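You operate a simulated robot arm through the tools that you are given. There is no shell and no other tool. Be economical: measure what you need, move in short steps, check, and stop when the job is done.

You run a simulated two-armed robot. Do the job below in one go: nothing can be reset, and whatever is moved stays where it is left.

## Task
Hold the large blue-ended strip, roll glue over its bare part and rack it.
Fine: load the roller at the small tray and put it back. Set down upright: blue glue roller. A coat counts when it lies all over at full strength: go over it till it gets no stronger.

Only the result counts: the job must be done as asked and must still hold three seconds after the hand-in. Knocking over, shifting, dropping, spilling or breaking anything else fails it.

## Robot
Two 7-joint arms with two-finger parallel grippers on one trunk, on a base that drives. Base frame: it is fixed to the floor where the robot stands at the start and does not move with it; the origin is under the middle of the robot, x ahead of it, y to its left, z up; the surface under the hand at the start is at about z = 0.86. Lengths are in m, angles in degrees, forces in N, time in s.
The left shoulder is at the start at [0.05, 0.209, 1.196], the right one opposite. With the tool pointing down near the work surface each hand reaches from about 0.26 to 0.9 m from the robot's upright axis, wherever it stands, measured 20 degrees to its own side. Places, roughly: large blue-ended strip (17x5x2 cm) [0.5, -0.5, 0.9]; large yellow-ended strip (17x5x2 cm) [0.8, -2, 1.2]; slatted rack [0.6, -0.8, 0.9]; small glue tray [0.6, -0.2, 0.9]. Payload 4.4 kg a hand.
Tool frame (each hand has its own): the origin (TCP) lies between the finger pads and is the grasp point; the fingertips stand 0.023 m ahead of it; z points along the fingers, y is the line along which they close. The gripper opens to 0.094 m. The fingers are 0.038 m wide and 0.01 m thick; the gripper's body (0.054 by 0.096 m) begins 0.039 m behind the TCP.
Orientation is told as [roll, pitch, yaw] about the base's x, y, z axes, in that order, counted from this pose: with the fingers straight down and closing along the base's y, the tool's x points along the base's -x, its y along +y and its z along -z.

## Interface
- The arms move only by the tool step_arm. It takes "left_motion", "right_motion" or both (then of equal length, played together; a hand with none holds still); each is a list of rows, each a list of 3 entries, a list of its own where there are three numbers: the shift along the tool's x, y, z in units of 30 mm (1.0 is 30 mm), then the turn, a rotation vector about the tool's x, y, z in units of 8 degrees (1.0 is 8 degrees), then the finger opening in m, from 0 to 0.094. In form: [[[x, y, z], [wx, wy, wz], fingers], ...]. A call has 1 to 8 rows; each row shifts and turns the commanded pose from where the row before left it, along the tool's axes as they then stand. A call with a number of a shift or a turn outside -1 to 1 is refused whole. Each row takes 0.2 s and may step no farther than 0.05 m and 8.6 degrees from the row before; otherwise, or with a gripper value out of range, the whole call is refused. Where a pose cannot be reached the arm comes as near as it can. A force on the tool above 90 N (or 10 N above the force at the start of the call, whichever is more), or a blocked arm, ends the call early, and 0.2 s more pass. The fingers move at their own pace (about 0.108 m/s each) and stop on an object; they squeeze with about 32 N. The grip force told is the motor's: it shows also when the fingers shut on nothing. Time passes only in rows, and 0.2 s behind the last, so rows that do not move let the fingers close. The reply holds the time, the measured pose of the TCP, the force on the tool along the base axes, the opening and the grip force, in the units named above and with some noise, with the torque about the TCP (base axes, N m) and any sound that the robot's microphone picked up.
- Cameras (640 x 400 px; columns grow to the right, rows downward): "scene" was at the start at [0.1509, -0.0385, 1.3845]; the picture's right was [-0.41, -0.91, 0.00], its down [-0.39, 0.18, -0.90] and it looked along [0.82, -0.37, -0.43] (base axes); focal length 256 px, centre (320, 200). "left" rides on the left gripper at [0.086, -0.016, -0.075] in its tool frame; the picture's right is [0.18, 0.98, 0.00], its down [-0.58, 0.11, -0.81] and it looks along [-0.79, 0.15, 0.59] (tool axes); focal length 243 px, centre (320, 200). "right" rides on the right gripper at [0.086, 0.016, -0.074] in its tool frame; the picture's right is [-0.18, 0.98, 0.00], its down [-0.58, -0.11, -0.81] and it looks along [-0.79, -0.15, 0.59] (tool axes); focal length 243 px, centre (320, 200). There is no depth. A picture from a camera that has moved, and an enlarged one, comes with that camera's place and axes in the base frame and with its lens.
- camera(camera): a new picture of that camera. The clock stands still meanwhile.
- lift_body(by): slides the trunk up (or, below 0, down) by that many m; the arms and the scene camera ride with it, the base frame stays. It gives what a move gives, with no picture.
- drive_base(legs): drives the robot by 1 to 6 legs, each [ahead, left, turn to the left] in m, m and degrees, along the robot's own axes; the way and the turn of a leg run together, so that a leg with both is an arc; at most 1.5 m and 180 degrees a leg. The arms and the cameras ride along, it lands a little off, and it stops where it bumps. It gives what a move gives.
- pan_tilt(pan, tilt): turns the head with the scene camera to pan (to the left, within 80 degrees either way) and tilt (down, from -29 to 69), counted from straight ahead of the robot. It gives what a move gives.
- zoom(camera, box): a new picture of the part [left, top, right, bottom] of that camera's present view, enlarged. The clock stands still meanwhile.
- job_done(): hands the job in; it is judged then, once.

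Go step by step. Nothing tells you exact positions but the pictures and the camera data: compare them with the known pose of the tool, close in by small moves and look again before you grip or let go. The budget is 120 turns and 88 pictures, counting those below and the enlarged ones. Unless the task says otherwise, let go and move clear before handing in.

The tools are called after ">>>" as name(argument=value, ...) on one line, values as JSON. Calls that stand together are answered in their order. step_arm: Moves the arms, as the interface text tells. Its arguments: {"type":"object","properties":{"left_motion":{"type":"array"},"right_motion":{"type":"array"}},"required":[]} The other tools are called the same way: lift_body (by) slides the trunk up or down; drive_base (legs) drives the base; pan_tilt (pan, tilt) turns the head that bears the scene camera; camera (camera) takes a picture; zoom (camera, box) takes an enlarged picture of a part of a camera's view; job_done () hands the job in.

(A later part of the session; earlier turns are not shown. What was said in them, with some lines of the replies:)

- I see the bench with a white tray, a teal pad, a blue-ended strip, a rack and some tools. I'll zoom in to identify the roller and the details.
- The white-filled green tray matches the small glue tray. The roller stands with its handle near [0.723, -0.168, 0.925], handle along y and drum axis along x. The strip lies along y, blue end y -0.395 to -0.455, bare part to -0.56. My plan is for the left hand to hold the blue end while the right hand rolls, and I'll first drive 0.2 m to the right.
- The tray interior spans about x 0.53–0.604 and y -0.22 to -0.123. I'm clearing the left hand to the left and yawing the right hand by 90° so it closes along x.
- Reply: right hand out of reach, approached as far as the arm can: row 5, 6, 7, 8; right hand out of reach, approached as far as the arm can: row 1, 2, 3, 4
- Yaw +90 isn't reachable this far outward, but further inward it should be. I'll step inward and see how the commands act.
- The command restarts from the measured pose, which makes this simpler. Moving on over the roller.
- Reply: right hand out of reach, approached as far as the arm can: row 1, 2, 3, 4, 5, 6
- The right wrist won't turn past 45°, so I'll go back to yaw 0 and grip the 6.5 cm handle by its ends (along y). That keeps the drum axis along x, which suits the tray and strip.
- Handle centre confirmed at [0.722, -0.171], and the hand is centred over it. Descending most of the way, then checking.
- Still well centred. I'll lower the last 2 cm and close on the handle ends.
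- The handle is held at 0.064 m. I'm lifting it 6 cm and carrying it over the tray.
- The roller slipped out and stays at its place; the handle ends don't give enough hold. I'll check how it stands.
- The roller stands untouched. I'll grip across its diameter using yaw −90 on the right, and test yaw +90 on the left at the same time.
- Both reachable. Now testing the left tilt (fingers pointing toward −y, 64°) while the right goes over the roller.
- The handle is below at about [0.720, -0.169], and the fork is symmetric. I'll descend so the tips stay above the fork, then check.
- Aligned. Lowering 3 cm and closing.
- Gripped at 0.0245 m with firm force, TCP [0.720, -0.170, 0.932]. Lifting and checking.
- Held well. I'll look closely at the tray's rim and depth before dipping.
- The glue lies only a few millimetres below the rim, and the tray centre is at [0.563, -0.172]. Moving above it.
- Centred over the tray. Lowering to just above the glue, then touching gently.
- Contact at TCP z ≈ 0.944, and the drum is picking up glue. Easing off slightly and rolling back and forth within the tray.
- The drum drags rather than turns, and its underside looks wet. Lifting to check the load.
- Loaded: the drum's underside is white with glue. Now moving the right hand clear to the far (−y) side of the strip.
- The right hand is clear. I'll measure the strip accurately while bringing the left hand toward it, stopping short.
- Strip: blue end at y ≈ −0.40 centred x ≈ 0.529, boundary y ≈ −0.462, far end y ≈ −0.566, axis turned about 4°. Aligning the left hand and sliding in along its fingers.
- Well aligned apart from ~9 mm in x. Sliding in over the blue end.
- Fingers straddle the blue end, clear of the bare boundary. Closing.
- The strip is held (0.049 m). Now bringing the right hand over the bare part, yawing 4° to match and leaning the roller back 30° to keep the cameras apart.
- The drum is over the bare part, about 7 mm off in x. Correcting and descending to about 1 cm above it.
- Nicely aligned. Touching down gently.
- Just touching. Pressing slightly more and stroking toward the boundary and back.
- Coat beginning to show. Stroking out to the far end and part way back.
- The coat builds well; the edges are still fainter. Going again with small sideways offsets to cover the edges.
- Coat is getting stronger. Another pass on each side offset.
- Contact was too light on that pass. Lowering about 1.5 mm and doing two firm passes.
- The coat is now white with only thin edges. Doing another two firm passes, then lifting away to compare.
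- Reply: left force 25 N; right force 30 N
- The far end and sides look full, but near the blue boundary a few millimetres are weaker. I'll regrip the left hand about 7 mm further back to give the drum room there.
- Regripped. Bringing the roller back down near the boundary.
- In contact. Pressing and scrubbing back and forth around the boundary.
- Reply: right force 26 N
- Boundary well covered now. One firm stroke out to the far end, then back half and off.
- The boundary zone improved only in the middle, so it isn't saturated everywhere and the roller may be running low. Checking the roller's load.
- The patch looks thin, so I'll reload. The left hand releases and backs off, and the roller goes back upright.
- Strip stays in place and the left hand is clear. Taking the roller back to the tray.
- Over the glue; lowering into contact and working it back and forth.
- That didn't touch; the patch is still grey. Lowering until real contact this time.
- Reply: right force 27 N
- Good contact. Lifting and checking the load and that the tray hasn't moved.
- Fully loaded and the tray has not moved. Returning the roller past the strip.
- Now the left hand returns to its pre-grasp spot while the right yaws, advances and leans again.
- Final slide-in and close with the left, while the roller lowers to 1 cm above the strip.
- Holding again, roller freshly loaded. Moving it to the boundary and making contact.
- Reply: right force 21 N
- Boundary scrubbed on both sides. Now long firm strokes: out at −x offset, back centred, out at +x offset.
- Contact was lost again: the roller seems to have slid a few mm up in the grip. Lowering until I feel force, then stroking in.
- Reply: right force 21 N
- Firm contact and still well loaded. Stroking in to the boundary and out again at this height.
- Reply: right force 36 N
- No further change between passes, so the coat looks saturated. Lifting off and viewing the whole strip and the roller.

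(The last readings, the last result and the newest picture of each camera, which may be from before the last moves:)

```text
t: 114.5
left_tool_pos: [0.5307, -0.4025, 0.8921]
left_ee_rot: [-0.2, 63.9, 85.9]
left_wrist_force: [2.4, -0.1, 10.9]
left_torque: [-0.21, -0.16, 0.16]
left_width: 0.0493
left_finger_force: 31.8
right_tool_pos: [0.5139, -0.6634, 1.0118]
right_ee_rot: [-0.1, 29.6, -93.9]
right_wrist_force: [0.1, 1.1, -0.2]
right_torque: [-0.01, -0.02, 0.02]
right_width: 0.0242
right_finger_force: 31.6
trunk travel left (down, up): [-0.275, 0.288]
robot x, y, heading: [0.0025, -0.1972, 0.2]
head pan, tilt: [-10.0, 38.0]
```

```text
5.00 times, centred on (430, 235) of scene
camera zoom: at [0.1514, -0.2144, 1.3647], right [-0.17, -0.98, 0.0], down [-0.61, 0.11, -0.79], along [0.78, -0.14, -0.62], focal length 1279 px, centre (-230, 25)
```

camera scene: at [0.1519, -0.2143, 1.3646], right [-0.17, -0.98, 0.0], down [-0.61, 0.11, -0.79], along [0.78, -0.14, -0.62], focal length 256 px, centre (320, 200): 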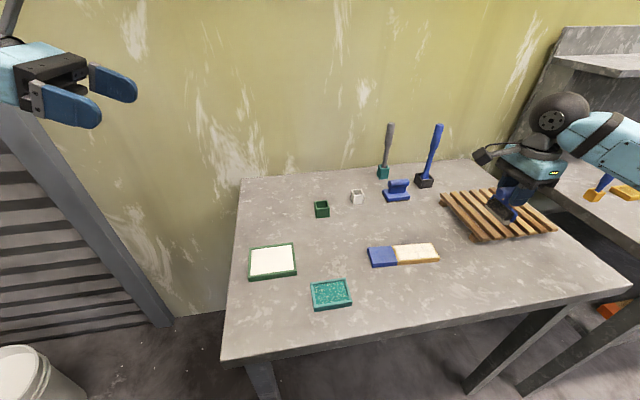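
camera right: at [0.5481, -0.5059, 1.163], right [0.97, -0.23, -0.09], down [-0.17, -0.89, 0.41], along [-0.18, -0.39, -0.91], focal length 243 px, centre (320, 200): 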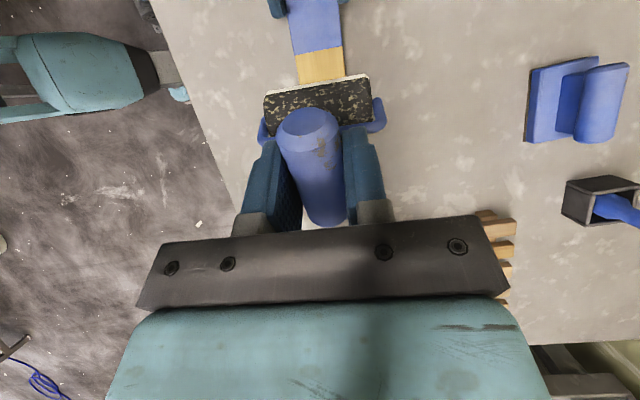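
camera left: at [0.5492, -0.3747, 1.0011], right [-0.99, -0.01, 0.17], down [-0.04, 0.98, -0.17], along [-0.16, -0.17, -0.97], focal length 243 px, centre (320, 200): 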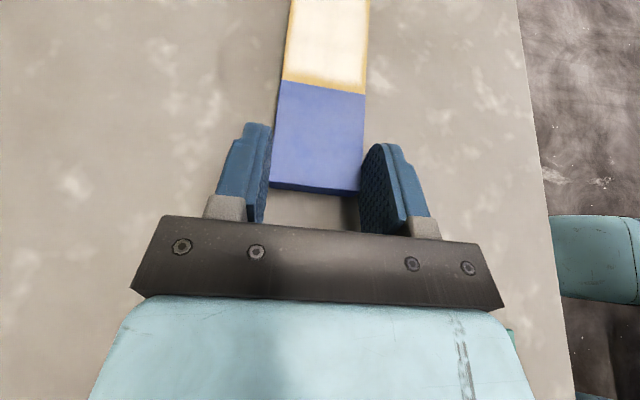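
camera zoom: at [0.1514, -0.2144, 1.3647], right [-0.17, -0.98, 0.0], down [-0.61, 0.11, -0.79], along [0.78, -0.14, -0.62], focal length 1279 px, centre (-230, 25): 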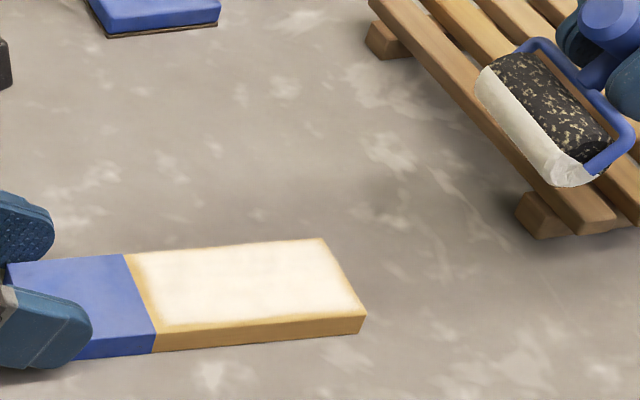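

Coat is even and full. Now to return the roller: the left hand releases and retreats, the right comes upright.

>>> step_arm(left_motion=[[[0, 0, 0], [0, 0, 0], 0.06], [[0, 0, 0], [0, 0, 0], 0.08], [[0, 0, -0.4], [0, 0, 0], 0.09], [[0, 0, -0.9], [0, 0, 0], 0.09], [[0, 0, -0.98], [0, 0, 0], 0.09], [[0, 0, -0.98], [0, 0, 0], 0.09], [[0.3, 0, -0.95], [0, 0, 0], 0.09], [[0.3, 0, -0.95], [0, 0, 0], 0.09]], right_motion=[[[0, 0, -0.8], [0, 0, 0], 0.0], [[0, 0, -0.6], [0, 0, 0], 0.0], [[0, 0, 0], [0, -0.925, 0], 0.0], [[0, 0, 0], [0, -0.925, 0], 0.0], [[0, 0, 0], [0, -0.925, 0], 0.0], [[0, 0, 0], [0, -0.925, 0], 0.0], [[0, 0, 0], [0, 0, -0.5], 0.0], [[0, 0, 0], [0, 0, 0], 0.0]])

>>> step_arm(left_motion=[[[0.4, 0, -0.98], [0, 0, 0], 0.09], [[0.4, 0, -0.98], [0, 0, 0], 0.09], [[0.4, 0, -0.98], [0, 0, 0], 0.09], [[0.4, 0, -0.98], [0, 0, 0], 0.09], [[0.4, 0, -0.98], [0, 0, 0], 0.09], [[0.4, 0, -0.98], [0, 0, 0], 0.09], [[0.4, 0, -0.98], [0, 0, 0], 0.09], [[0.4, 0, -0.98], [0, 0, 0], 0.09]])

>>> step_arm(left_motion=[[[0.2, 0, -1], [0, 0, 0], 0.09], [[0.2, 0, -1], [0, 0, 0], 0.09], [[0.2, 0, -1], [0, 0, 0], 0.09], [[0.2, 0, -1], [0, 0, 0], 0.09], [[0.2, 0, -1], [0, 0, 0], 0.09], [[0, 0, -1], [0, 0, 0], 0.09], [[0, 0, -1], [0, 0, 0], 0.09], [[0, 0, -1], [0, 0, 0], 0.09]])

```text
t: 116.3
left_tool_pos: [0.5401, -0.2712, 0.9767]
left_ee_rot: [-0.2, 64.0, 85.9]
left_wrist_force: [0.0, 0.2, 0.3]
left_torque: [0.01, 0.0, 0.01]
left_width: 0.09
left_finger_force: 0.1
right_tool_pos: [0.5119, -0.6838, 1.0471]
right_ee_rot: [-0.1, 0.0, -89.9]
right_wrist_force: [0.6, -0.6, -0.5]
right_torque: [-0.01, 0.04, 0.0]
right_width: 0.024
right_finger_force: 32.2
trunk travel left (down, up): [-0.275, 0.288]
robot x, y, heading: [0.0032, -0.2011, 0.0]
head pan, tilt: [-10.0, 38.0]
```

```text
t: 118.2
left_tool_pos: [0.5514, -0.103, 1.1639]
left_ee_rot: [0.0, 64.1, 86.0]
left_wrist_force: [-0.8, 0.6, -0.8]
left_torque: [-0.01, 0.02, 0.01]
left_width: 0.09
left_finger_force: 0.1
right_tool_pos: [0.5112, -0.6826, 1.048]
right_ee_rot: [-0.1, 0.0, -89.9]
right_wrist_force: [-0.6, -0.1, -0.6]
right_torque: [-0.03, 0.02, 0.02]
right_width: 0.0241
right_finger_force: 32.1
trunk travel left (down, up): [-0.275, 0.288]
robot x, y, heading: [0.0005, -0.1998, 0.0]
head pan, tilt: [-10.0, 38.0]
```

```text
t: 120.0
left_tool_pos: [0.5662, 0.0996, 1.2953]
left_ee_rot: [0.0, 64.0, 86.1]
left_wrist_force: [-0.9, -0.2, 0.3]
left_torque: [0.0, 0.02, -0.01]
left_width: 0.0901
left_finger_force: 0.1
right_tool_pos: [0.5113, -0.6823, 1.0468]
right_ee_rot: [-0.1, 0.1, -89.9]
right_wrist_force: [0.4, -0.1, -0.6]
right_torque: [-0.01, 0.0, -0.01]
right_width: 0.0242
right_finger_force: 31.9
trunk travel left (down, up): [-0.275, 0.288]
robot x, y, heading: [0.0012, -0.1998, -0.1]
head pan, tilt: [-10.0, 38.0]
```

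Both clear. Carrying the roller back above its original spot.

>>> step_arm(right_motion=[[[0.948, 0.387, 0], [0, 0, 0], 0.0], [[0.948, 0.387, 0], [0, 0, 0], 0.0], [[0.948, 0.387, 0], [0, 0, 0], 0.0], [[0.948, 0.387, 0], [0, 0, 0], 0.0], [[0.948, 0.387, 0], [0, 0, 0], 0.0], [[0.948, 0.387, 0], [0, 0, 0], 0.0], [[0.948, 0.387, 0], [0, 0, 0], 0.0], [[0.948, 0.387, 0], [0, 0, 0], 0.0]])

>>> step_arm(right_motion=[[[0.948, 0.387, 0], [0, 0, 0], 0.0], [[0.948, 0.387, 0], [0, 0, 0], 0.0], [[0.948, 0.387, 0], [0, 0, 0], 0.0], [[0.948, 0.387, 0], [0, 0, 0], 0.0], [[0.948, 0.387, 0], [0, 0, 0], 0.0], [[0.948, 0.387, 0], [0, 0, 0], 0.0], [[0.948, 0.387, 0], [0, 0, 0], 0.0], [[0.948, 0.387, 0], [0, 0, 0], 0.0]])

>>> step_arm(right_motion=[[[0.948, 0.387, 0], [0, 0, 0], 0.0], [[0.96, 0.387, 0.5], [0, 0, 0], 0.0], [[0, 0, 0.9], [0, 0, 0], 0.0]])

>>> zoom(camera="scene", box=[215, 150, 335, 225])

```text
t: 121.8
left_tool_pos: [0.5673, 0.0999, 1.2962]
left_ee_rot: [0.1, 64.2, 86.1]
left_wrist_force: [0.3, -0.3, -0.9]
left_torque: [-0.02, 0.02, -0.02]
left_width: 0.0902
left_finger_force: 0.1
right_tool_pos: [0.6048, -0.4563, 1.0479]
right_ee_rot: [-0.1, 0.0, -90.0]
right_wrist_force: [-0.5, -0.1, -1.0]
right_torque: [-0.04, 0.01, 0.03]
right_width: 0.0242
right_finger_force: 32.0
trunk travel left (down, up): [-0.275, 0.288]
robot x, y, heading: [0.0021, -0.1982, 0.1]
head pan, tilt: [-10.0, 38.0]
```

```text
t: 123.5
left_tool_pos: [0.566, 0.1004, 1.2957]
left_ee_rot: [0.0, 64.1, 86.1]
left_wrist_force: [0.2, -0.2, 0.7]
left_torque: [-0.04, 0.02, 0.01]
left_width: 0.0903
left_finger_force: 0.1
right_tool_pos: [0.6984, -0.2283, 1.0479]
right_ee_rot: [0.0, 0.1, -90.0]
right_wrist_force: [-0.3, -0.1, -0.7]
right_torque: [-0.04, 0.01, 0.0]
right_width: 0.024
right_finger_force: 32.6
trunk travel left (down, up): [-0.275, 0.288]
robot x, y, heading: [-0.001, -0.1999, -0.0]
head pan, tilt: [-10.0, 38.0]
```

```text
t: 124.3
left_tool_pos: [0.5672, 0.0975, 1.2953]
left_ee_rot: [0.1, 64.0, 86.2]
left_wrist_force: [-0.2, 0.9, 0.1]
left_torque: [-0.04, -0.01, 0.0]
left_width: 0.0899
left_finger_force: 0.1
right_tool_pos: [0.7201, -0.1721, 1.0049]
right_ee_rot: [-0.2, 0.0, -90.0]
right_wrist_force: [0.3, 0.3, -1.4]
right_torque: [-0.01, 0.01, -0.03]
right_width: 0.0241
right_finger_force: 32.2
trunk travel left (down, up): [-0.275, 0.288]
robot x, y, heading: [0.0006, -0.2005, -0.0]
head pan, tilt: [-10.0, 38.0]
```

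```text
5.33 times, centred on (275, 188) of scene
camera zoom: at [0.1528, -0.2155, 1.3645], right [-0.17, -0.98, 0.0], down [-0.61, 0.11, -0.79], along [0.78, -0.14, -0.62], focal length 1364 px, centre (560, 267)
```

zoom: 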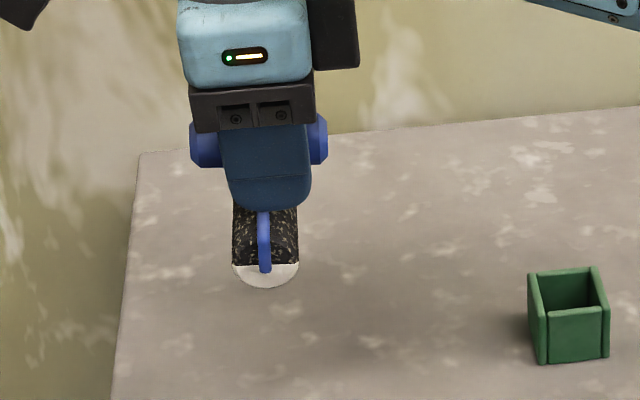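

Upright and over the spot. Descending gently until contact.

>>> step_arm(right_motion=[[[0.05, 0, 0.9], [0, 0, 0], 0.0], [[0, 0, 0.9], [0, 0, 0], 0.0], [[0, 0, 0.3], [0, 0, 0], 0.0], [[0, 0, 0.1], [0, 0, 0], 0.0]])

>>> step_arm(right_motion=[[[0, 0, 0.08], [0, 0, 0], 0.0], [[0, 0, 0.08], [0, 0, 0], 0.0]])

```text
t: 125.3
left_tool_pos: [0.5659, 0.0984, 1.2979]
left_ee_rot: [0.1, 64.0, 86.1]
left_wrist_force: [-0.3, -0.8, -0.9]
left_torque: [0.0, 0.02, -0.01]
left_width: 0.0901
left_finger_force: 0.0
right_tool_pos: [0.7198, -0.1698, 0.9378]
right_ee_rot: [-0.1, 0.0, -89.9]
right_wrist_force: [-0.4, -0.1, -1.6]
right_torque: [0.0, -0.02, 0.0]
right_width: 0.0238
right_finger_force: 32.2
trunk travel left (down, up): [-0.275, 0.288]
robot x, y, heading: [0.0008, -0.1982, -0.2]
head pan, tilt: [-10.0, 38.0]
```

```text
t: 126.0
left_tool_pos: [0.566, 0.0997, 1.297]
left_ee_rot: [0.0, 64.1, 86.1]
left_wrist_force: [0.1, 0.3, -0.6]
left_torque: [0.01, 0.0, -0.04]
left_width: 0.0899
left_finger_force: 0.0
right_tool_pos: [0.7207, -0.1703, 0.9339]
right_ee_rot: [-0.1, 0.1, -89.9]
right_wrist_force: [-0.1, -1.4, -0.6]
right_torque: [0.01, -0.01, -0.01]
right_width: 0.0238
right_finger_force: 32.6
trunk travel left (down, up): [-0.275, 0.288]
robot x, y, heading: [0.0029, -0.1959, -0.1]
head pan, tilt: [-10.0, 38.0]
```

>>> step_arm(right_motion=[[[0, 0, 0.1], [0, 0, 0], 0.0], [[0, 0, 0.07], [0, 0, 0], 0.0]])

>>> zoom(camera="scene", box=[215, 150, 335, 225])

```text
t: 126.5
left_tool_pos: [0.5666, 0.0985, 1.2958]
left_ee_rot: [0.1, 63.9, 86.1]
left_wrist_force: [0.0, -0.8, 0.3]
left_torque: [-0.01, 0.0, 0.0]
left_width: 0.09
left_finger_force: 0.0
right_tool_pos: [0.7197, -0.1707, 0.9285]
right_ee_rot: [-0.1, 0.0, -89.9]
right_wrist_force: [0.2, 0.1, -1.1]
right_torque: [0.02, 0.0, -0.01]
right_width: 0.0243
right_finger_force: 32.2
trunk travel left (down, up): [-0.275, 0.288]
robot x, y, heading: [-0.0002, -0.1969, 0.0]
head pan, tilt: [-10.0, 38.0]
```

```text
5.33 times, centred on (275, 188) of scene
camera zoom: at [0.1523, -0.2146, 1.3646], right [-0.17, -0.98, 0.0], down [-0.61, 0.11, -0.79], along [0.78, -0.14, -0.62], focal length 1364 px, centre (560, 267)
```

zoom: 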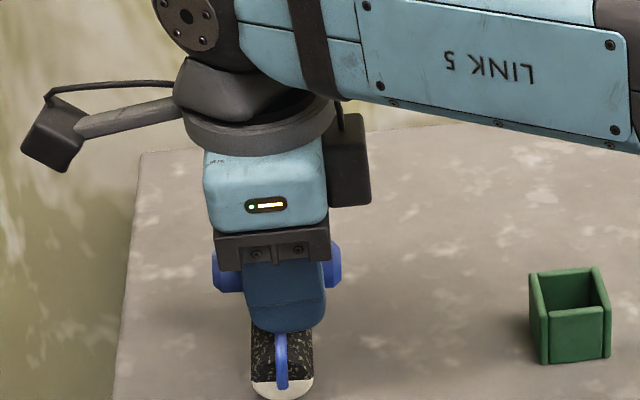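

The roller has pivoted about 3–4° in the grip (drum toward +y). I'll counter-rotate the wrist and continue down until contact.

>>> step_arm(right_motion=[[[0, 0, 0], [0, -0.45, 0], 0.0], [[0, 0, 0.06], [0, 0, 0], 0.0], [[0, 0, 0.06], [0, 0, 0], 0.0]])

>>> step_arm(right_motion=[[[0, 0, 0.05], [0, 0, 0], 0.0]])

>>> zoom(camera="scene", box=[215, 150, 335, 225])

```text
t: 127.3
left_tool_pos: [0.5658, 0.0995, 1.2962]
left_ee_rot: [0.0, 64.0, 86.1]
left_wrist_force: [-0.7, 0.0, -1.0]
left_torque: [-0.03, 0.01, 0.01]
left_width: 0.0898
left_finger_force: 0.0
right_tool_pos: [0.7198, -0.1704, 0.9248]
right_ee_rot: [-0.1, -3.6, -89.9]
right_wrist_force: [-0.9, 0.5, -1.0]
right_torque: [-0.01, 0.01, 0.0]
right_width: 0.024
right_finger_force: 31.4
trunk travel left (down, up): [-0.275, 0.288]
robot x, y, heading: [0.0006, -0.1959, -0.0]
head pan, tilt: [-10.0, 38.0]
```

```text
t: 127.8
left_tool_pos: [0.5673, 0.0989, 1.2952]
left_ee_rot: [0.0, 64.0, 86.0]
left_wrist_force: [0.4, -0.3, -0.4]
left_torque: [-0.01, 0.04, -0.03]
left_width: 0.09
left_finger_force: 0.1
right_tool_pos: [0.7201, -0.1711, 0.9236]
right_ee_rot: [-0.1, -3.7, -90.0]
right_wrist_force: [0.7, 0.2, 1.6]
right_torque: [-0.05, -0.07, 0.01]
right_width: 0.0242
right_finger_force: 31.8
trunk travel left (down, up): [-0.275, 0.288]
robot x, y, heading: [-0.0034, -0.1972, -0.0]
head pan, tilt: [-10.0, 38.0]
```

```text
5.33 times, centred on (275, 188) of scene
camera zoom: at [0.152, -0.2146, 1.3647], right [-0.17, -0.98, 0.0], down [-0.61, 0.11, -0.79], along [0.78, -0.14, -0.62], focal length 1364 px, centre (560, 267)
```

zoom: 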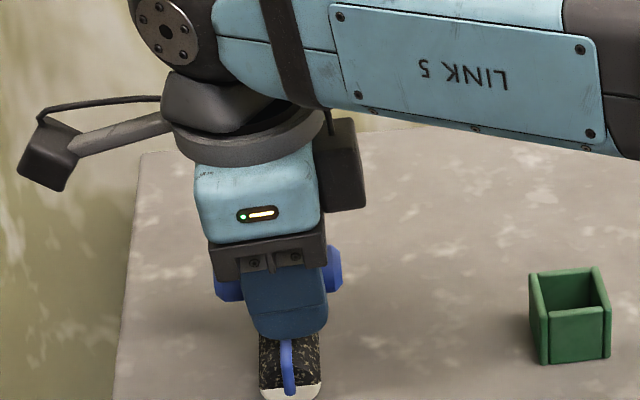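

Upright now and just touching. Pressing a hair more and opening slowly.

>>> step_arm(right_motion=[[[0, 0, 0.03], [0, 0, 0], 0.0], [[0, 0, 0], [0, 0, 0], 0.026], [[0, 0, 0], [0, 0, 0], 0.03], [[0, 0, 0], [0, 0, 0], 0.038], [[0, 0, 0], [0, 0, 0], 0.05], [[0, 0, 0], [0, 0, 0], 0.055]])

>>> zoom(camera="scene", box=[215, 150, 335, 225])

```text
t: 129.2
left_tool_pos: [0.567, 0.0987, 1.2958]
left_ee_rot: [-0.1, 64.0, 86.0]
left_wrist_force: [-0.3, 0.3, 0.2]
left_torque: [0.03, -0.02, -0.03]
left_width: 0.09
left_finger_force: 0.1
right_tool_pos: [0.7185, -0.1713, 0.923]
right_ee_rot: [-0.1, -3.6, -90.0]
right_wrist_force: [0.4, -0.4, 0.1]
right_torque: [-0.01, -0.01, 0.02]
right_width: 0.0548
right_finger_force: 0.1
trunk travel left (down, up): [-0.275, 0.288]
robot x, y, heading: [0.0007, -0.1974, -0.1]
head pan, tilt: [-10.0, 38.0]
```

```text
5.33 times, centred on (275, 188) of scene
camera zoom: at [0.1522, -0.2146, 1.3646], right [-0.17, -0.98, 0.0], down [-0.61, 0.11, -0.79], along [0.78, -0.14, -0.62], focal length 1364 px, centre (560, 267)
```

zoom: 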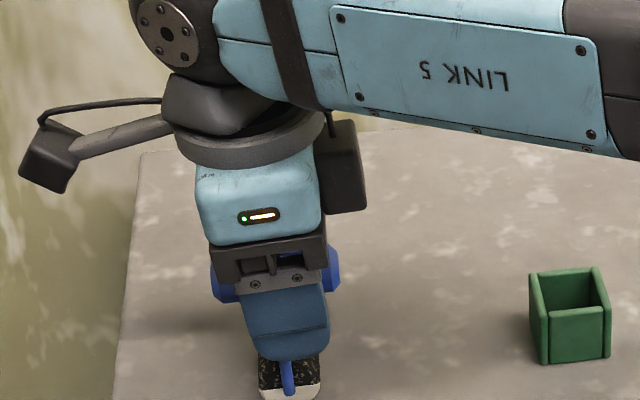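

Released; it stays put. Raising clear and checking.

>>> step_arm(right_motion=[[[0, 0, -0.4], [0, 0, 0], 0.06], [[0, 0, -0.8], [0, 0, 0], 0.06], [[0, 0, -1], [0, 0, 0], 0.06], [[0, 0, -1], [0, 0, 0], 0.06], [[0, 0, -1], [0, 0, 0], 0.06], [[0, 0, -1], [0, 0, 0], 0.06]])

>>> zoom(camera="scene", box=[215, 150, 335, 225])

```text
t: 130.6
left_tool_pos: [0.5648, 0.0984, 1.2956]
left_ee_rot: [0.0, 63.9, 86.0]
left_wrist_force: [0.1, -0.1, 0.0]
left_torque: [0.0, -0.03, 0.0]
left_width: 0.0896
left_finger_force: 0.1
right_tool_pos: [0.7193, -0.1603, 1.0799]
right_ee_rot: [0.0, -3.7, -90.0]
right_wrist_force: [-0.7, 0.3, -0.5]
right_torque: [-0.01, -0.01, 0.02]
right_width: 0.06
right_finger_force: 0.0
trunk travel left (down, up): [-0.275, 0.288]
robot x, y, heading: [-0.0029, -0.1965, 0.0]
head pan, tilt: [-10.0, 38.0]
```

```text
5.33 times, centred on (275, 188) of scene
camera zoom: at [0.1515, -0.2144, 1.3646], right [-0.17, -0.98, 0.0], down [-0.61, 0.11, -0.79], along [0.78, -0.14, -0.62], focal length 1364 px, centre (560, 267)
```

zoom: 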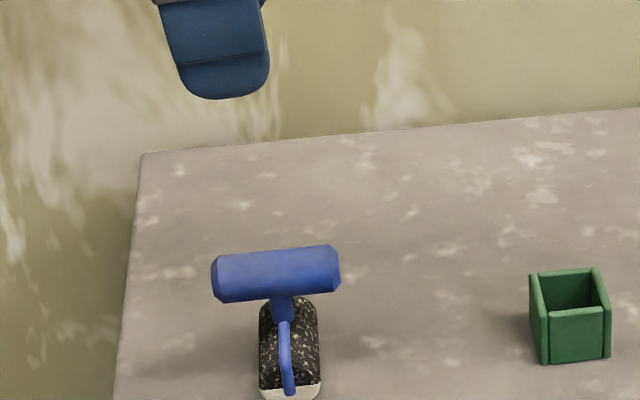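

The roller stands upright at its original place. The right hand is now free, so it will take the strip by its blue end; moving over it.

>>> step_arm(right_motion=[[[0, 0, 0], [0, 0.45, 0], 0.09], [[-0.98, -0.71, 0], [0, 0, 0], 0.09], [[-0.98, -0.71, 0], [0, 0, 0], 0.09], [[-0.98, -0.71, 0], [0, 0, 0], 0.09], [[-0.98, -0.71, 0], [0, 0, 0], 0.09], [[-0.98, -0.71, 0], [0, 0, 0], 0.09], [[-0.98, -0.71, 0], [0, 0, 0], 0.09], [[-0.98, -0.71, 0], [0, 0, 0], 0.09]])

>>> step_arm(right_motion=[[[-0.98, -0.71, 0.5], [0, 0, 0.45], 0.09], [[-0.98, -0.71, 0.5], [0, 0, 0], 0.09], [[0, 0, 0.9], [0, 0, 0], 0.09], [[0, 0, 0.9], [0, 0, 0], 0.09]])

>>> camera(camera="right")

>>> zoom(camera="scene", box=[340, 170, 560, 290])

```text
t: 132.3
left_tool_pos: [0.5652, 0.098, 1.2973]
left_ee_rot: [-0.1, 63.9, 86.0]
left_wrist_force: [-0.7, 0.2, 0.0]
left_torque: [0.03, 0.01, 0.0]
left_width: 0.0901
left_finger_force: 0.0
right_tool_pos: [0.57, -0.3697, 1.0783]
right_ee_rot: [0.0, 0.1, -90.0]
right_wrist_force: [0.1, -0.1, -0.2]
right_torque: [0.03, -0.01, -0.01]
right_width: 0.0899
right_finger_force: 0.2
trunk travel left (down, up): [-0.275, 0.288]
robot x, y, heading: [-0.0019, -0.2016, -0.0]
head pan, tilt: [-10.0, 38.0]
```

```text
t: 133.3
left_tool_pos: [0.5667, 0.0983, 1.2971]
left_ee_rot: [0.0, 64.0, 86.1]
left_wrist_force: [-0.6, -0.5, -0.2]
left_torque: [-0.02, -0.01, 0.0]
left_width: 0.0901
left_finger_force: 0.2
right_tool_pos: [0.5266, -0.4249, 0.9947]
right_ee_rot: [-0.1, 0.1, -93.6]
right_wrist_force: [-0.3, 0.4, 0.6]
right_torque: [-0.02, 0.03, 0.01]
right_width: 0.09
right_finger_force: 0.1
trunk travel left (down, up): [-0.275, 0.288]
robot x, y, heading: [-0.0005, -0.1969, -0.2]
head pan, tilt: [-10.0, 38.0]
```

```text
14 pictures are left
camera right: at [0.55, -0.3401, 1.0684], right [0.97, -0.25, 0.0], down [-0.14, -0.57, 0.81], along [-0.2, -0.78, -0.59], focal length 243 px, centre (320, 200)
```

right: 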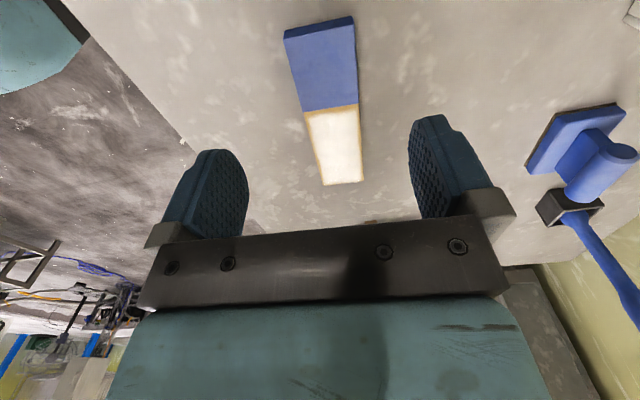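

```text
2.91 times, centred on (450, 230) of scene
camera zoom: at [0.1521, -0.2153, 1.3646], right [-0.17, -0.98, 0.0], down [-0.61, 0.11, -0.79], along [0.78, -0.14, -0.62], focal length 744 px, centre (-58, 113)
```

zoom: 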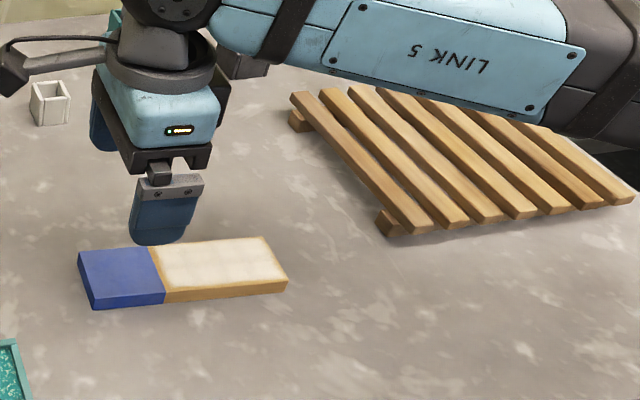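

The blue end is centred at about [0.532, −0.43]. Descending over it and closing.

>>> step_arm(right_motion=[[[0, 0.18, 0.8], [0, 0, 0], 0.08], [[0, 0, 0.8], [0, 0, 0], 0.08], [[0, 0, 0.8], [0, 0, 0], 0.08], [[0, 0, 0.7], [0, 0, 0], 0.08], [[0, 0, 0.5], [0, 0, 0], 0.08]])

>>> step_arm(right_motion=[[[0, 0, 0], [0, 0, 0], 0.06], [[0, 0, 0], [0, 0, 0], 0.05], [[0, 0, 0], [0, 0, 0], 0.03], [[0, 0, 0], [0, 0, 0], 0.03], [[0, 0, 0], [0, 0, 0], 0.03]])

>>> camera(camera="right")

```text
t: 134.6
left_tool_pos: [0.5662, 0.0995, 1.2969]
left_ee_rot: [0.0, 64.1, 86.1]
left_wrist_force: [0.4, 0.0, -0.7]
left_torque: [-0.04, 0.01, 0.01]
left_width: 0.09
left_finger_force: 0.0
right_tool_pos: [0.5315, -0.4249, 0.8856]
right_ee_rot: [-0.1, -0.1, -93.7]
right_wrist_force: [1.2, -0.7, 0.4]
right_torque: [0.01, 0.05, -0.05]
right_width: 0.0801
right_finger_force: 0.0
trunk travel left (down, up): [-0.275, 0.288]
robot x, y, heading: [0.0001, -0.2007, 0.2]
head pan, tilt: [-10.0, 38.0]
```

```text
t: 135.8
left_tool_pos: [0.5669, 0.0997, 1.298]
left_ee_rot: [-0.1, 64.0, 86.1]
left_wrist_force: [-0.4, 0.2, -0.2]
left_torque: [0.04, -0.01, -0.02]
left_width: 0.0898
left_finger_force: 0.0
right_tool_pos: [0.5311, -0.4239, 0.8874]
right_ee_rot: [-0.1, 0.0, -93.5]
right_wrist_force: [-0.2, 0.4, -0.2]
right_torque: [0.05, 0.0, 0.01]
right_width: 0.049
right_finger_force: 31.7
trunk travel left (down, up): [-0.275, 0.288]
robot x, y, heading: [-0.0002, -0.2021, -0.4]
head pan, tilt: [-10.0, 38.0]
```

```text
12 pictures are left
camera right: at [0.5551, -0.3396, 0.9609], right [0.97, -0.24, 0.0], down [-0.14, -0.57, 0.81], along [-0.2, -0.78, -0.59], focal length 243 px, centre (320, 200)
```

right: 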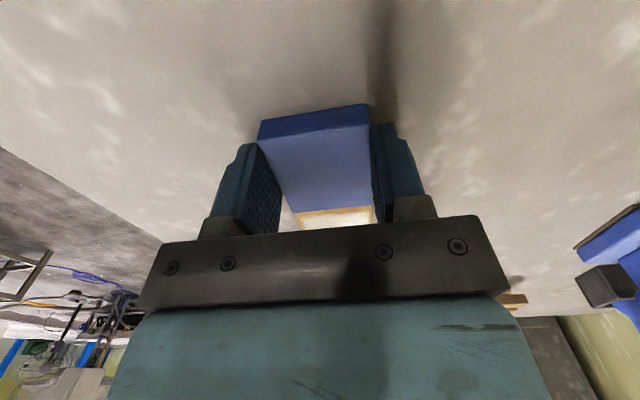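

Good grip. Lifting.

>>> step_arm(right_motion=[[[0, 0, -0.3], [0, 0, 0], 0.03], [[0, 0, -0.5], [0, 0, 0], 0.03], [[0, 0, -0.8], [0, 0, 0], 0.03], [[0, 0, -0.8], [0, 0, 0], 0.03], [[0, 0, -0.8], [0, 0, 0], 0.03]])

>>> zoom(camera="scene", box=[340, 170, 560, 290])

```text
t: 136.9
left_tool_pos: [0.5668, 0.0982, 1.297]
left_ee_rot: [0.1, 64.1, 86.1]
left_wrist_force: [0.5, 0.7, 0.6]
left_torque: [0.01, -0.02, 0.04]
left_width: 0.09
left_finger_force: 0.1
right_tool_pos: [0.531, -0.4233, 0.9818]
right_ee_rot: [-0.1, 0.0, -93.6]
right_wrist_force: [0.3, 0.7, -1.5]
right_torque: [0.06, -0.01, 0.0]
right_width: 0.0492
right_finger_force: 32.2
trunk travel left (down, up): [-0.275, 0.288]
robot x, y, heading: [-0.0036, -0.199, 0.2]
head pan, tilt: [-10.0, 38.0]
```

```text
2.91 times, centred on (450, 230) of scene
camera zoom: at [0.152, -0.2144, 1.3646], right [-0.17, -0.98, 0.0], down [-0.61, 0.11, -0.79], along [0.78, -0.14, -0.62], focal length 744 px, centre (-58, 113)
```

zoom: 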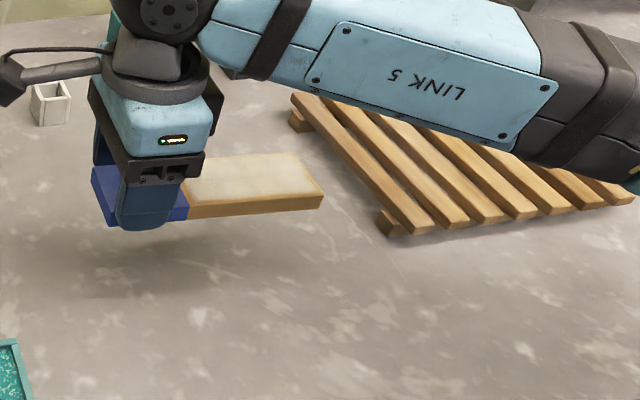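

Level and held. Carrying it over the rack: target TCP about [0.61, −0.722], strip along y across the slats.

>>> step_arm(right_motion=[[[0, 0, -0.6], [0, 0, -0.45], 0.03], [[-0.95, 0.25, 0], [0, 0, 0], 0.03], [[-0.95, 0.25, 0], [0, 0, 0], 0.03], [[-0.95, 0.25, 0], [0, 0, 0], 0.03], [[-0.95, 0.25, 0], [0, 0, 0], 0.03], [[-0.95, 0.25, 0], [0, 0, 0], 0.03], [[-0.95, 0.25, 0], [0, 0, 0], 0.03], [[-0.95, 0.25, 0], [0, 0, 0], 0.03]])

>>> step_arm(right_motion=[[[-0.83, 0.22, 0], [0, 0, 0], 0.03], [[-0.83, 0.22, 0], [0, 0, 0], 0.03], [[-0.83, 0.22, 0], [0, 0, 0], 0.03], [[-0.83, 0.22, 0], [0, 0, 0], 0.03]])

>>> pan_tilt(pan=-35, tilt=30)

>>> camera(camera="scene")

```text
t: 138.8
left_tool_pos: [0.5669, 0.0987, 1.2966]
left_ee_rot: [0.0, 64.0, 86.1]
left_wrist_force: [0.6, 0.4, 1.2]
left_torque: [-0.01, 0.03, 0.03]
left_width: 0.0901
left_finger_force: 0.1
right_tool_pos: [0.5848, -0.6253, 1.0006]
right_ee_rot: [-0.2, 0.2, -89.9]
right_wrist_force: [0.2, -0.4, -0.1]
right_torque: [0.04, 0.02, 0.0]
right_width: 0.0493
right_finger_force: 31.7
trunk travel left (down, up): [-0.275, 0.288]
robot x, y, heading: [0.0029, -0.1976, 0.1]
head pan, tilt: [-10.0, 38.0]
```

```text
t: 139.8
left_tool_pos: [0.5666, 0.0986, 1.2972]
left_ee_rot: [0.0, 64.0, 86.1]
left_wrist_force: [0.8, -0.6, -0.7]
left_torque: [0.01, 0.04, 0.02]
left_width: 0.0899
left_finger_force: 0.1
right_tool_pos: [0.6122, -0.725, 1.0005]
right_ee_rot: [0.0, 0.1, -89.9]
right_wrist_force: [-0.2, -0.5, -1.4]
right_torque: [0.08, 0.0, 0.0]
right_width: 0.0492
right_finger_force: 32.0
trunk travel left (down, up): [-0.275, 0.288]
robot x, y, heading: [0.002, -0.1985, 0.0]
head pan, tilt: [-10.0, 38.0]
```

```text
t: 140.6
left_tool_pos: [0.5657, 0.0983, 1.2967]
left_ee_rot: [0.0, 64.0, 86.1]
left_wrist_force: [0.6, -0.6, 0.2]
left_torque: [0.01, -0.01, -0.03]
left_width: 0.09
left_finger_force: 0.0
right_tool_pos: [0.6109, -0.723, 1.0015]
right_ee_rot: [-0.1, 0.0, -90.0]
right_wrist_force: [0.8, -0.8, -0.7]
right_torque: [0.04, 0.01, 0.04]
right_width: 0.0492
right_finger_force: 31.8
trunk travel left (down, up): [-0.275, 0.288]
robot x, y, heading: [0.0016, -0.1995, -0.2]
head pan, tilt: [-35.0, 30.0]
```

```text
10 pictures are left
camera scene: at [0.1414, -0.2515, 1.3769], right [-0.57, -0.82, 0.0], down [-0.41, 0.29, -0.87], along [0.71, -0.5, -0.5], focal length 256 px, centre (320, 200)
```

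scene: 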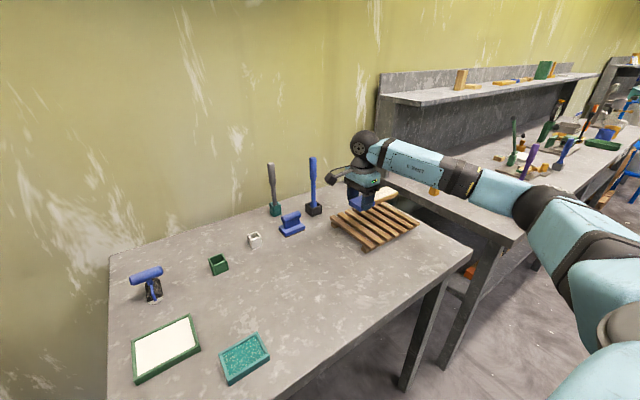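

>>> zoom(camera="scene", box=[315, 165, 435, 260])

```text
4.21 times, centred on (375, 212) of scene
camera zoom: at [0.1414, -0.2515, 1.3769], right [-0.57, -0.82, 0.0], down [-0.41, 0.29, -0.87], along [0.71, -0.5, -0.5], focal length 1077 px, centre (88, 147)
```

zoom: 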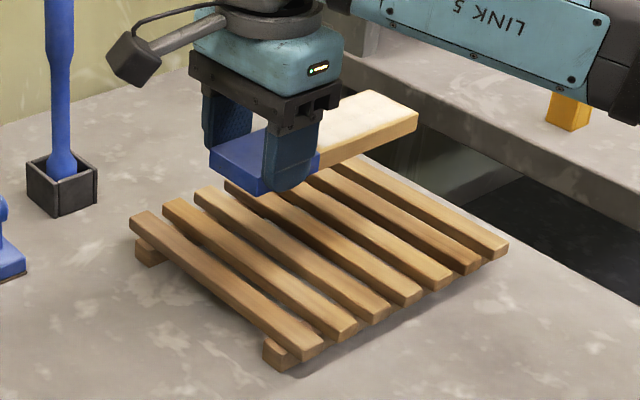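

The strip is over the rack; shifting 9 mm further in −y to centre it and lowering.

>>> step_arm(right_motion=[[[-0.3, 0, 0.5], [0, 0, 0], 0.03], [[0, 0, 0.8], [0, 0, 0], 0.03], [[0, 0, 0.6], [0, 0, 0], 0.03], [[0, 0, 0.1], [0, 0, 0], 0.03]])

>>> step_arm(right_motion=[[[0, 0, 0.1], [0, 0, 0], 0.03], [[0, 0, 0.1], [0, 0, 0], 0.03]])

>>> zoom(camera="scene", box=[315, 165, 435, 260])

```text
t: 141.6
left_tool_pos: [0.5664, 0.0977, 1.2965]
left_ee_rot: [0.0, 63.9, 86.1]
left_wrist_force: [0.4, 0.3, 0.2]
left_torque: [-0.01, 0.01, 0.01]
left_width: 0.0901
left_finger_force: 0.0
right_tool_pos: [0.6115, -0.7326, 0.9413]
right_ee_rot: [0.0, 0.0, -89.9]
right_wrist_force: [0.5, 0.7, -0.3]
right_torque: [0.03, -0.01, -0.01]
right_width: 0.049
right_finger_force: 32.2
trunk travel left (down, up): [-0.275, 0.288]
robot x, y, heading: [-0.001, -0.2001, 0.0]
head pan, tilt: [-35.0, 30.0]
```

```text
t: 142.2
left_tool_pos: [0.5663, 0.0982, 1.2953]
left_ee_rot: [0.0, 64.1, 86.2]
left_wrist_force: [-0.3, 0.4, 0.0]
left_torque: [0.02, 0.03, 0.02]
left_width: 0.0901
left_finger_force: 0.0
right_tool_pos: [0.6117, -0.7335, 0.9332]
right_ee_rot: [-0.1, 0.0, -90.0]
right_wrist_force: [-1.1, 0.2, -0.7]
right_torque: [0.04, 0.0, 0.0]
right_width: 0.049
right_finger_force: 32.2
trunk travel left (down, up): [-0.275, 0.288]
robot x, y, heading: [-0.0004, -0.201, 0.3]
head pan, tilt: [-35.0, 30.0]
```

```text
4.21 times, centred on (375, 212) of scene
camera zoom: at [0.1414, -0.2516, 1.3769], right [-0.57, -0.82, 0.0], down [-0.41, 0.29, -0.87], along [0.71, -0.5, -0.5], focal length 1077 px, centre (88, 147)
```

zoom: 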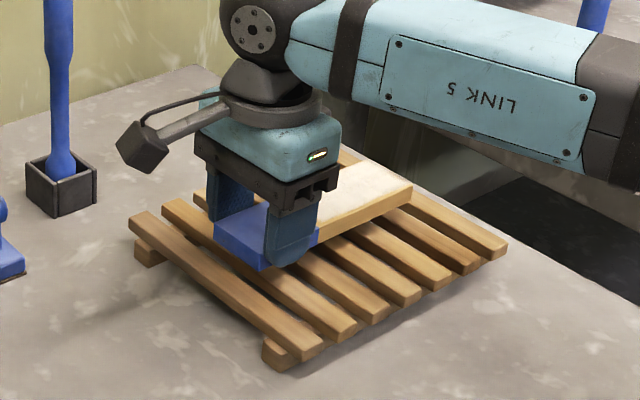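

Position is good, within the slats. Lowering to contact.

>>> step_arm(right_motion=[[[0, 0, 0.1], [0, 0, 0], 0.03], [[0, 0, 0.08], [0, 0, 0], 0.03]])

>>> step_arm(right_motion=[[[0, 0, 0.08], [0, 0, 0], 0.03]])

```text
t: 142.8
left_tool_pos: [0.5671, 0.0981, 1.2974]
left_ee_rot: [0.0, 64.0, 86.2]
left_wrist_force: [-0.1, -0.3, 0.1]
left_torque: [0.0, 0.0, 0.05]
left_width: 0.0898
left_finger_force: 0.1
right_tool_pos: [0.6118, -0.7325, 0.9302]
right_ee_rot: [-0.1, -0.1, -90.0]
right_wrist_force: [0.5, -0.4, -0.2]
right_torque: [0.06, 0.01, 0.0]
right_width: 0.0492
right_finger_force: 32.5
trunk travel left (down, up): [-0.275, 0.288]
robot x, y, heading: [-0.0022, -0.1974, -0.0]
head pan, tilt: [-35.0, 30.0]
```

```text
t: 143.2
left_tool_pos: [0.5662, 0.1004, 1.296]
left_ee_rot: [0.0, 64.0, 86.1]
left_wrist_force: [-0.5, 0.1, -0.3]
left_torque: [0.03, 0.0, 0.0]
left_width: 0.0899
left_finger_force: 0.0
right_tool_pos: [0.6118, -0.7336, 0.9273]
right_ee_rot: [-0.1, 0.0, -90.1]
right_wrist_force: [0.0, -0.3, -0.6]
right_torque: [0.04, 0.0, 0.02]
right_width: 0.0492
right_finger_force: 32.3
trunk travel left (down, up): [-0.275, 0.288]
robot x, y, heading: [0.0033, -0.2023, -0.1]
head pan, tilt: [-35.0, 30.0]
```

>>> step_arm(right_motion=[[[0, 0, 0.07], [0, 0, 0], 0.03], [[0, 0, 0.06], [0, 0, 0], 0.03]])

>>> step_arm(right_motion=[[[0, 0, 0.06], [0, 0, 0], 0.03]])

```text
t: 143.8
left_tool_pos: [0.5667, 0.0981, 1.2962]
left_ee_rot: [0.1, 64.0, 86.1]
left_wrist_force: [-0.4, 0.3, 0.9]
left_torque: [-0.03, 0.03, -0.01]
left_width: 0.0899
left_finger_force: 0.0
right_tool_pos: [0.6096, -0.7323, 0.9238]
right_ee_rot: [-0.1, 0.0, -89.9]
right_wrist_force: [0.4, 0.1, -0.6]
right_torque: [0.07, 0.0, 0.02]
right_width: 0.0492
right_finger_force: 31.8
trunk travel left (down, up): [-0.275, 0.288]
robot x, y, heading: [0.0009, -0.1967, 0.0]
head pan, tilt: [-35.0, 30.0]
```

```text
t: 144.2
left_tool_pos: [0.5653, 0.0995, 1.2978]
left_ee_rot: [0.0, 64.0, 86.1]
left_wrist_force: [-0.3, 0.6, -0.1]
left_torque: [0.02, 0.0, 0.07]
left_width: 0.09
left_finger_force: 0.1
right_tool_pos: [0.6123, -0.7333, 0.9212]
right_ee_rot: [0.0, 0.0, -90.0]
right_wrist_force: [0.0, 0.3, -1.0]
right_torque: [0.05, -0.02, 0.0]
right_width: 0.0489
right_finger_force: 32.0
trunk travel left (down, up): [-0.275, 0.288]
robot x, y, heading: [-0.0003, -0.1997, -0.1]
head pan, tilt: [-35.0, 30.0]
```

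>>> step_arm(right_motion=[[[0, 0, 0.07], [0, 0, 0], 0.03], [[0, 0, 0.06], [0, 0, 0], 0.03]])

>>> zoom(camera="scene", box=[335, 175, 415, 235])

```text
t: 144.8
left_tool_pos: [0.5663, 0.0984, 1.2967]
left_ee_rot: [0.0, 64.0, 86.0]
left_wrist_force: [0.0, -1.1, -0.5]
left_torque: [0.02, 0.02, 0.02]
left_width: 0.0901
left_finger_force: 0.1
right_tool_pos: [0.6113, -0.7332, 0.9173]
right_ee_rot: [0.0, -0.1, -90.0]
right_wrist_force: [-0.9, 0.5, -0.6]
right_torque: [0.06, -0.01, 0.02]
right_width: 0.0491
right_finger_force: 31.2
trunk travel left (down, up): [-0.275, 0.288]
robot x, y, heading: [0.0018, -0.1989, -0.1]
head pan, tilt: [-35.0, 30.0]
```

```text
6.67 times, centred on (375, 205) of scene
camera zoom: at [0.1414, -0.2516, 1.3769], right [-0.57, -0.82, 0.0], down [-0.41, 0.29, -0.87], along [0.71, -0.5, -0.5], focal length 1705 px, centre (-47, 167)
```

zoom: 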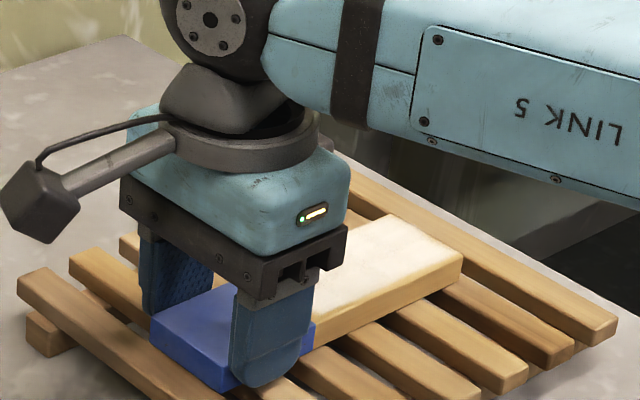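

>>> step_arm(right_motion=[[[-0.2, 0, 0.07], [0, 0, 0], 0.03], [[0, 0, 0.07], [0, 0, 0], 0.03]])

>>> step_arm(right_motion=[[[0, 0, 0.07], [0, 0, 0], 0.03]])

```text
t: 145.4
left_tool_pos: [0.5643, 0.1005, 1.2969]
left_ee_rot: [-0.3, 64.1, 85.9]
left_wrist_force: [-0.4, 0.4, 0.3]
left_torque: [0.03, 0.0, 0.01]
left_width: 0.0898
left_finger_force: 0.0
right_tool_pos: [0.6113, -0.7377, 0.917]
right_ee_rot: [0.2, 0.0, -90.1]
right_wrist_force: [2.6, 1.2, 15.2]
right_torque: [-0.28, 0.23, 0.05]
right_width: 0.0493
right_finger_force: 32.0
trunk travel left (down, up): [-0.275, 0.288]
robot x, y, heading: [-0.0005, -0.1998, 0.2]
head pan, tilt: [-35.0, 30.0]
```

```text
t: 145.8
left_tool_pos: [0.5649, 0.1006, 1.2977]
left_ee_rot: [-0.3, 64.1, 85.8]
left_wrist_force: [0.2, 0.1, -0.5]
left_torque: [-0.01, -0.01, 0.02]
left_width: 0.09
left_finger_force: 0.2
right_tool_pos: [0.6115, -0.7374, 0.9168]
right_ee_rot: [0.3, 0.0, -89.9]
right_wrist_force: [7.3, -2.7, 27.5]
right_torque: [0.01, -0.18, 0.07]
right_width: 0.049
right_finger_force: 31.9
trunk travel left (down, up): [-0.275, 0.288]
robot x, y, heading: [0.0002, -0.1963, -0.2]
head pan, tilt: [-35.0, 30.0]
```

Contact on the slats. Easing the pressure, then opening and looking.

>>> step_arm(right_motion=[[[0, 0, -0.09], [0, 0, 0], 0.03], [[0, 0, 0], [0, 0, 0], 0.05], [[0, 0, 0], [0, 0, 0], 0.056], [[0, 0, 0], [0, 0, 0], 0.065], [[0, 0, 0], [0, 0, 0], 0.075]])

>>> step_arm(right_motion=[[[0, 0, -0.4], [0, 0, 0], 0.075], [[0, 0, -0.8], [0, 0, 0], 0.075], [[0, 0, -1], [0, 0, 0], 0.075], [[0, 0, -1], [0, 0, 0], 0.075], [[0, 0, -1], [0, 0, 0], 0.075], [[0.5, 0, -1], [0, 0, 0], 0.075], [[0.8, 0, -0.8], [0, 0, 0], 0.075]])

>>> zoom(camera="scene", box=[315, 165, 435, 260])

>>> camera(camera="scene")

```text
t: 147.0
left_tool_pos: [0.5666, 0.0987, 1.2955]
left_ee_rot: [0.1, 63.9, 86.1]
left_wrist_force: [-0.5, -0.8, 0.7]
left_torque: [-0.02, -0.01, 0.0]
left_width: 0.09
left_finger_force: 0.1
right_tool_pos: [0.612, -0.7382, 0.9124]
right_ee_rot: [-0.2, 0.0, -89.9]
right_wrist_force: [0.3, -0.3, 0.0]
right_torque: [-0.04, -0.03, -0.03]
right_width: 0.0753
right_finger_force: 0.0
trunk travel left (down, up): [-0.275, 0.288]
robot x, y, heading: [-0.0037, -0.1996, 0.1]
head pan, tilt: [-35.0, 30.0]
```

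```text
t: 148.6
left_tool_pos: [0.5658, 0.1001, 1.296]
left_ee_rot: [0.0, 64.1, 86.1]
left_wrist_force: [0.4, -0.5, 0.7]
left_torque: [-0.04, 0.0, 0.02]
left_width: 0.0899
left_finger_force: 0.0
right_tool_pos: [0.6116, -0.6996, 1.0944]
right_ee_rot: [-0.1, 0.0, -89.9]
right_wrist_force: [0.2, 0.1, 0.8]
right_torque: [0.01, 0.0, 0.01]
right_width: 0.0749
right_finger_force: 0.0
trunk travel left (down, up): [-0.275, 0.288]
robot x, y, heading: [-0.0023, -0.2043, 0.1]
head pan, tilt: [-35.0, 30.0]
```

```text
4.21 times, centred on (375, 212) of scene
camera zoom: at [0.1414, -0.2506, 1.3769], right [-0.57, -0.82, 0.0], down [-0.41, 0.29, -0.87], along [0.71, -0.5, -0.5], focal length 1077 px, centre (88, 147)
```

zoom: 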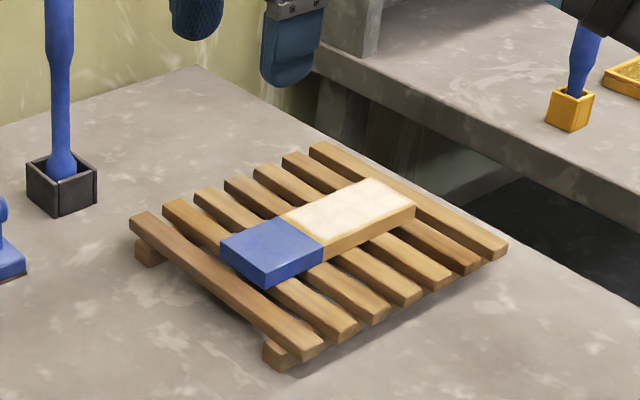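

```text
5 pictures are left
camera scene: at [0.1414, -0.2506, 1.3769], right [-0.57, -0.82, 0.0], down [-0.41, 0.29, -0.87], along [0.71, -0.5, -0.5], focal length 256 px, centre (320, 200)
```

scene: 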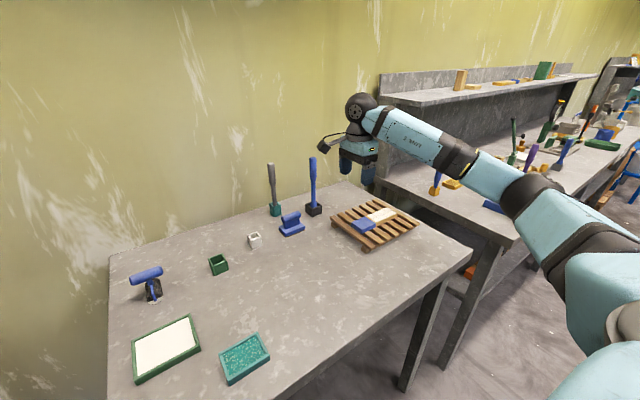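

The strip rests flat on the rack, coat up, and the arms are clear. A last look at the roller and the coat.

>>> zoom(camera="scene", box=[110, 250, 190, 310])

>>> zoom(camera="scene", box=[345, 200, 401, 240])

```text
6.67 times, centred on (150, 280) of scene
camera zoom: at [0.1414, -0.2506, 1.3769], right [-0.57, -0.82, 0.0], down [-0.41, 0.29, -0.87], along [0.71, -0.5, -0.5], focal length 1705 px, centre (1453, -333)
```

zoom: 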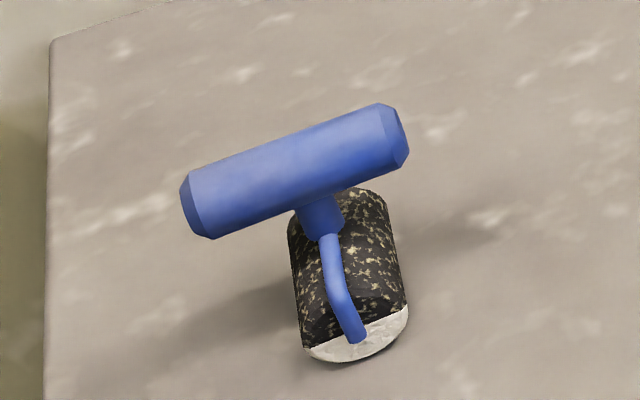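

```text
10.00 times, centred on (373, 220) of scene
camera zoom: at [0.1414, -0.2506, 1.3769], right [-0.57, -0.82, 0.0], down [-0.41, 0.29, -0.87], along [0.71, -0.5, -0.5], focal length 2558 px, centre (-210, 0)
```

zoom: 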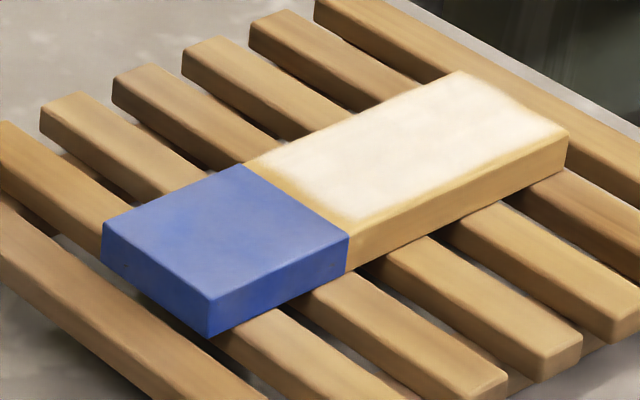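

The roller stands upright where it came from, and the strip is evenly coated and racked. Both hands are clear, so I'm handing in.

>>> job_done()

```text
The job is handed in.
```

I coated the bare part of the large blue-ended strip and laid it coat-up on the slatted rack. The blue glue roller was loaded at the small tray and is back upright, about 3 mm from its original spot.

- **Coat:** I reloaded the roller once, then went over the strip until passes made no visible difference. A thin border, up to about 5 mm along the blue boundary, still looks fainter. It did not change with more passes, so I took it as full.
- **Other items:** the last pictures show nothing knocked over or spilled. I measured the glue tray after the hardest press and it had not moved.
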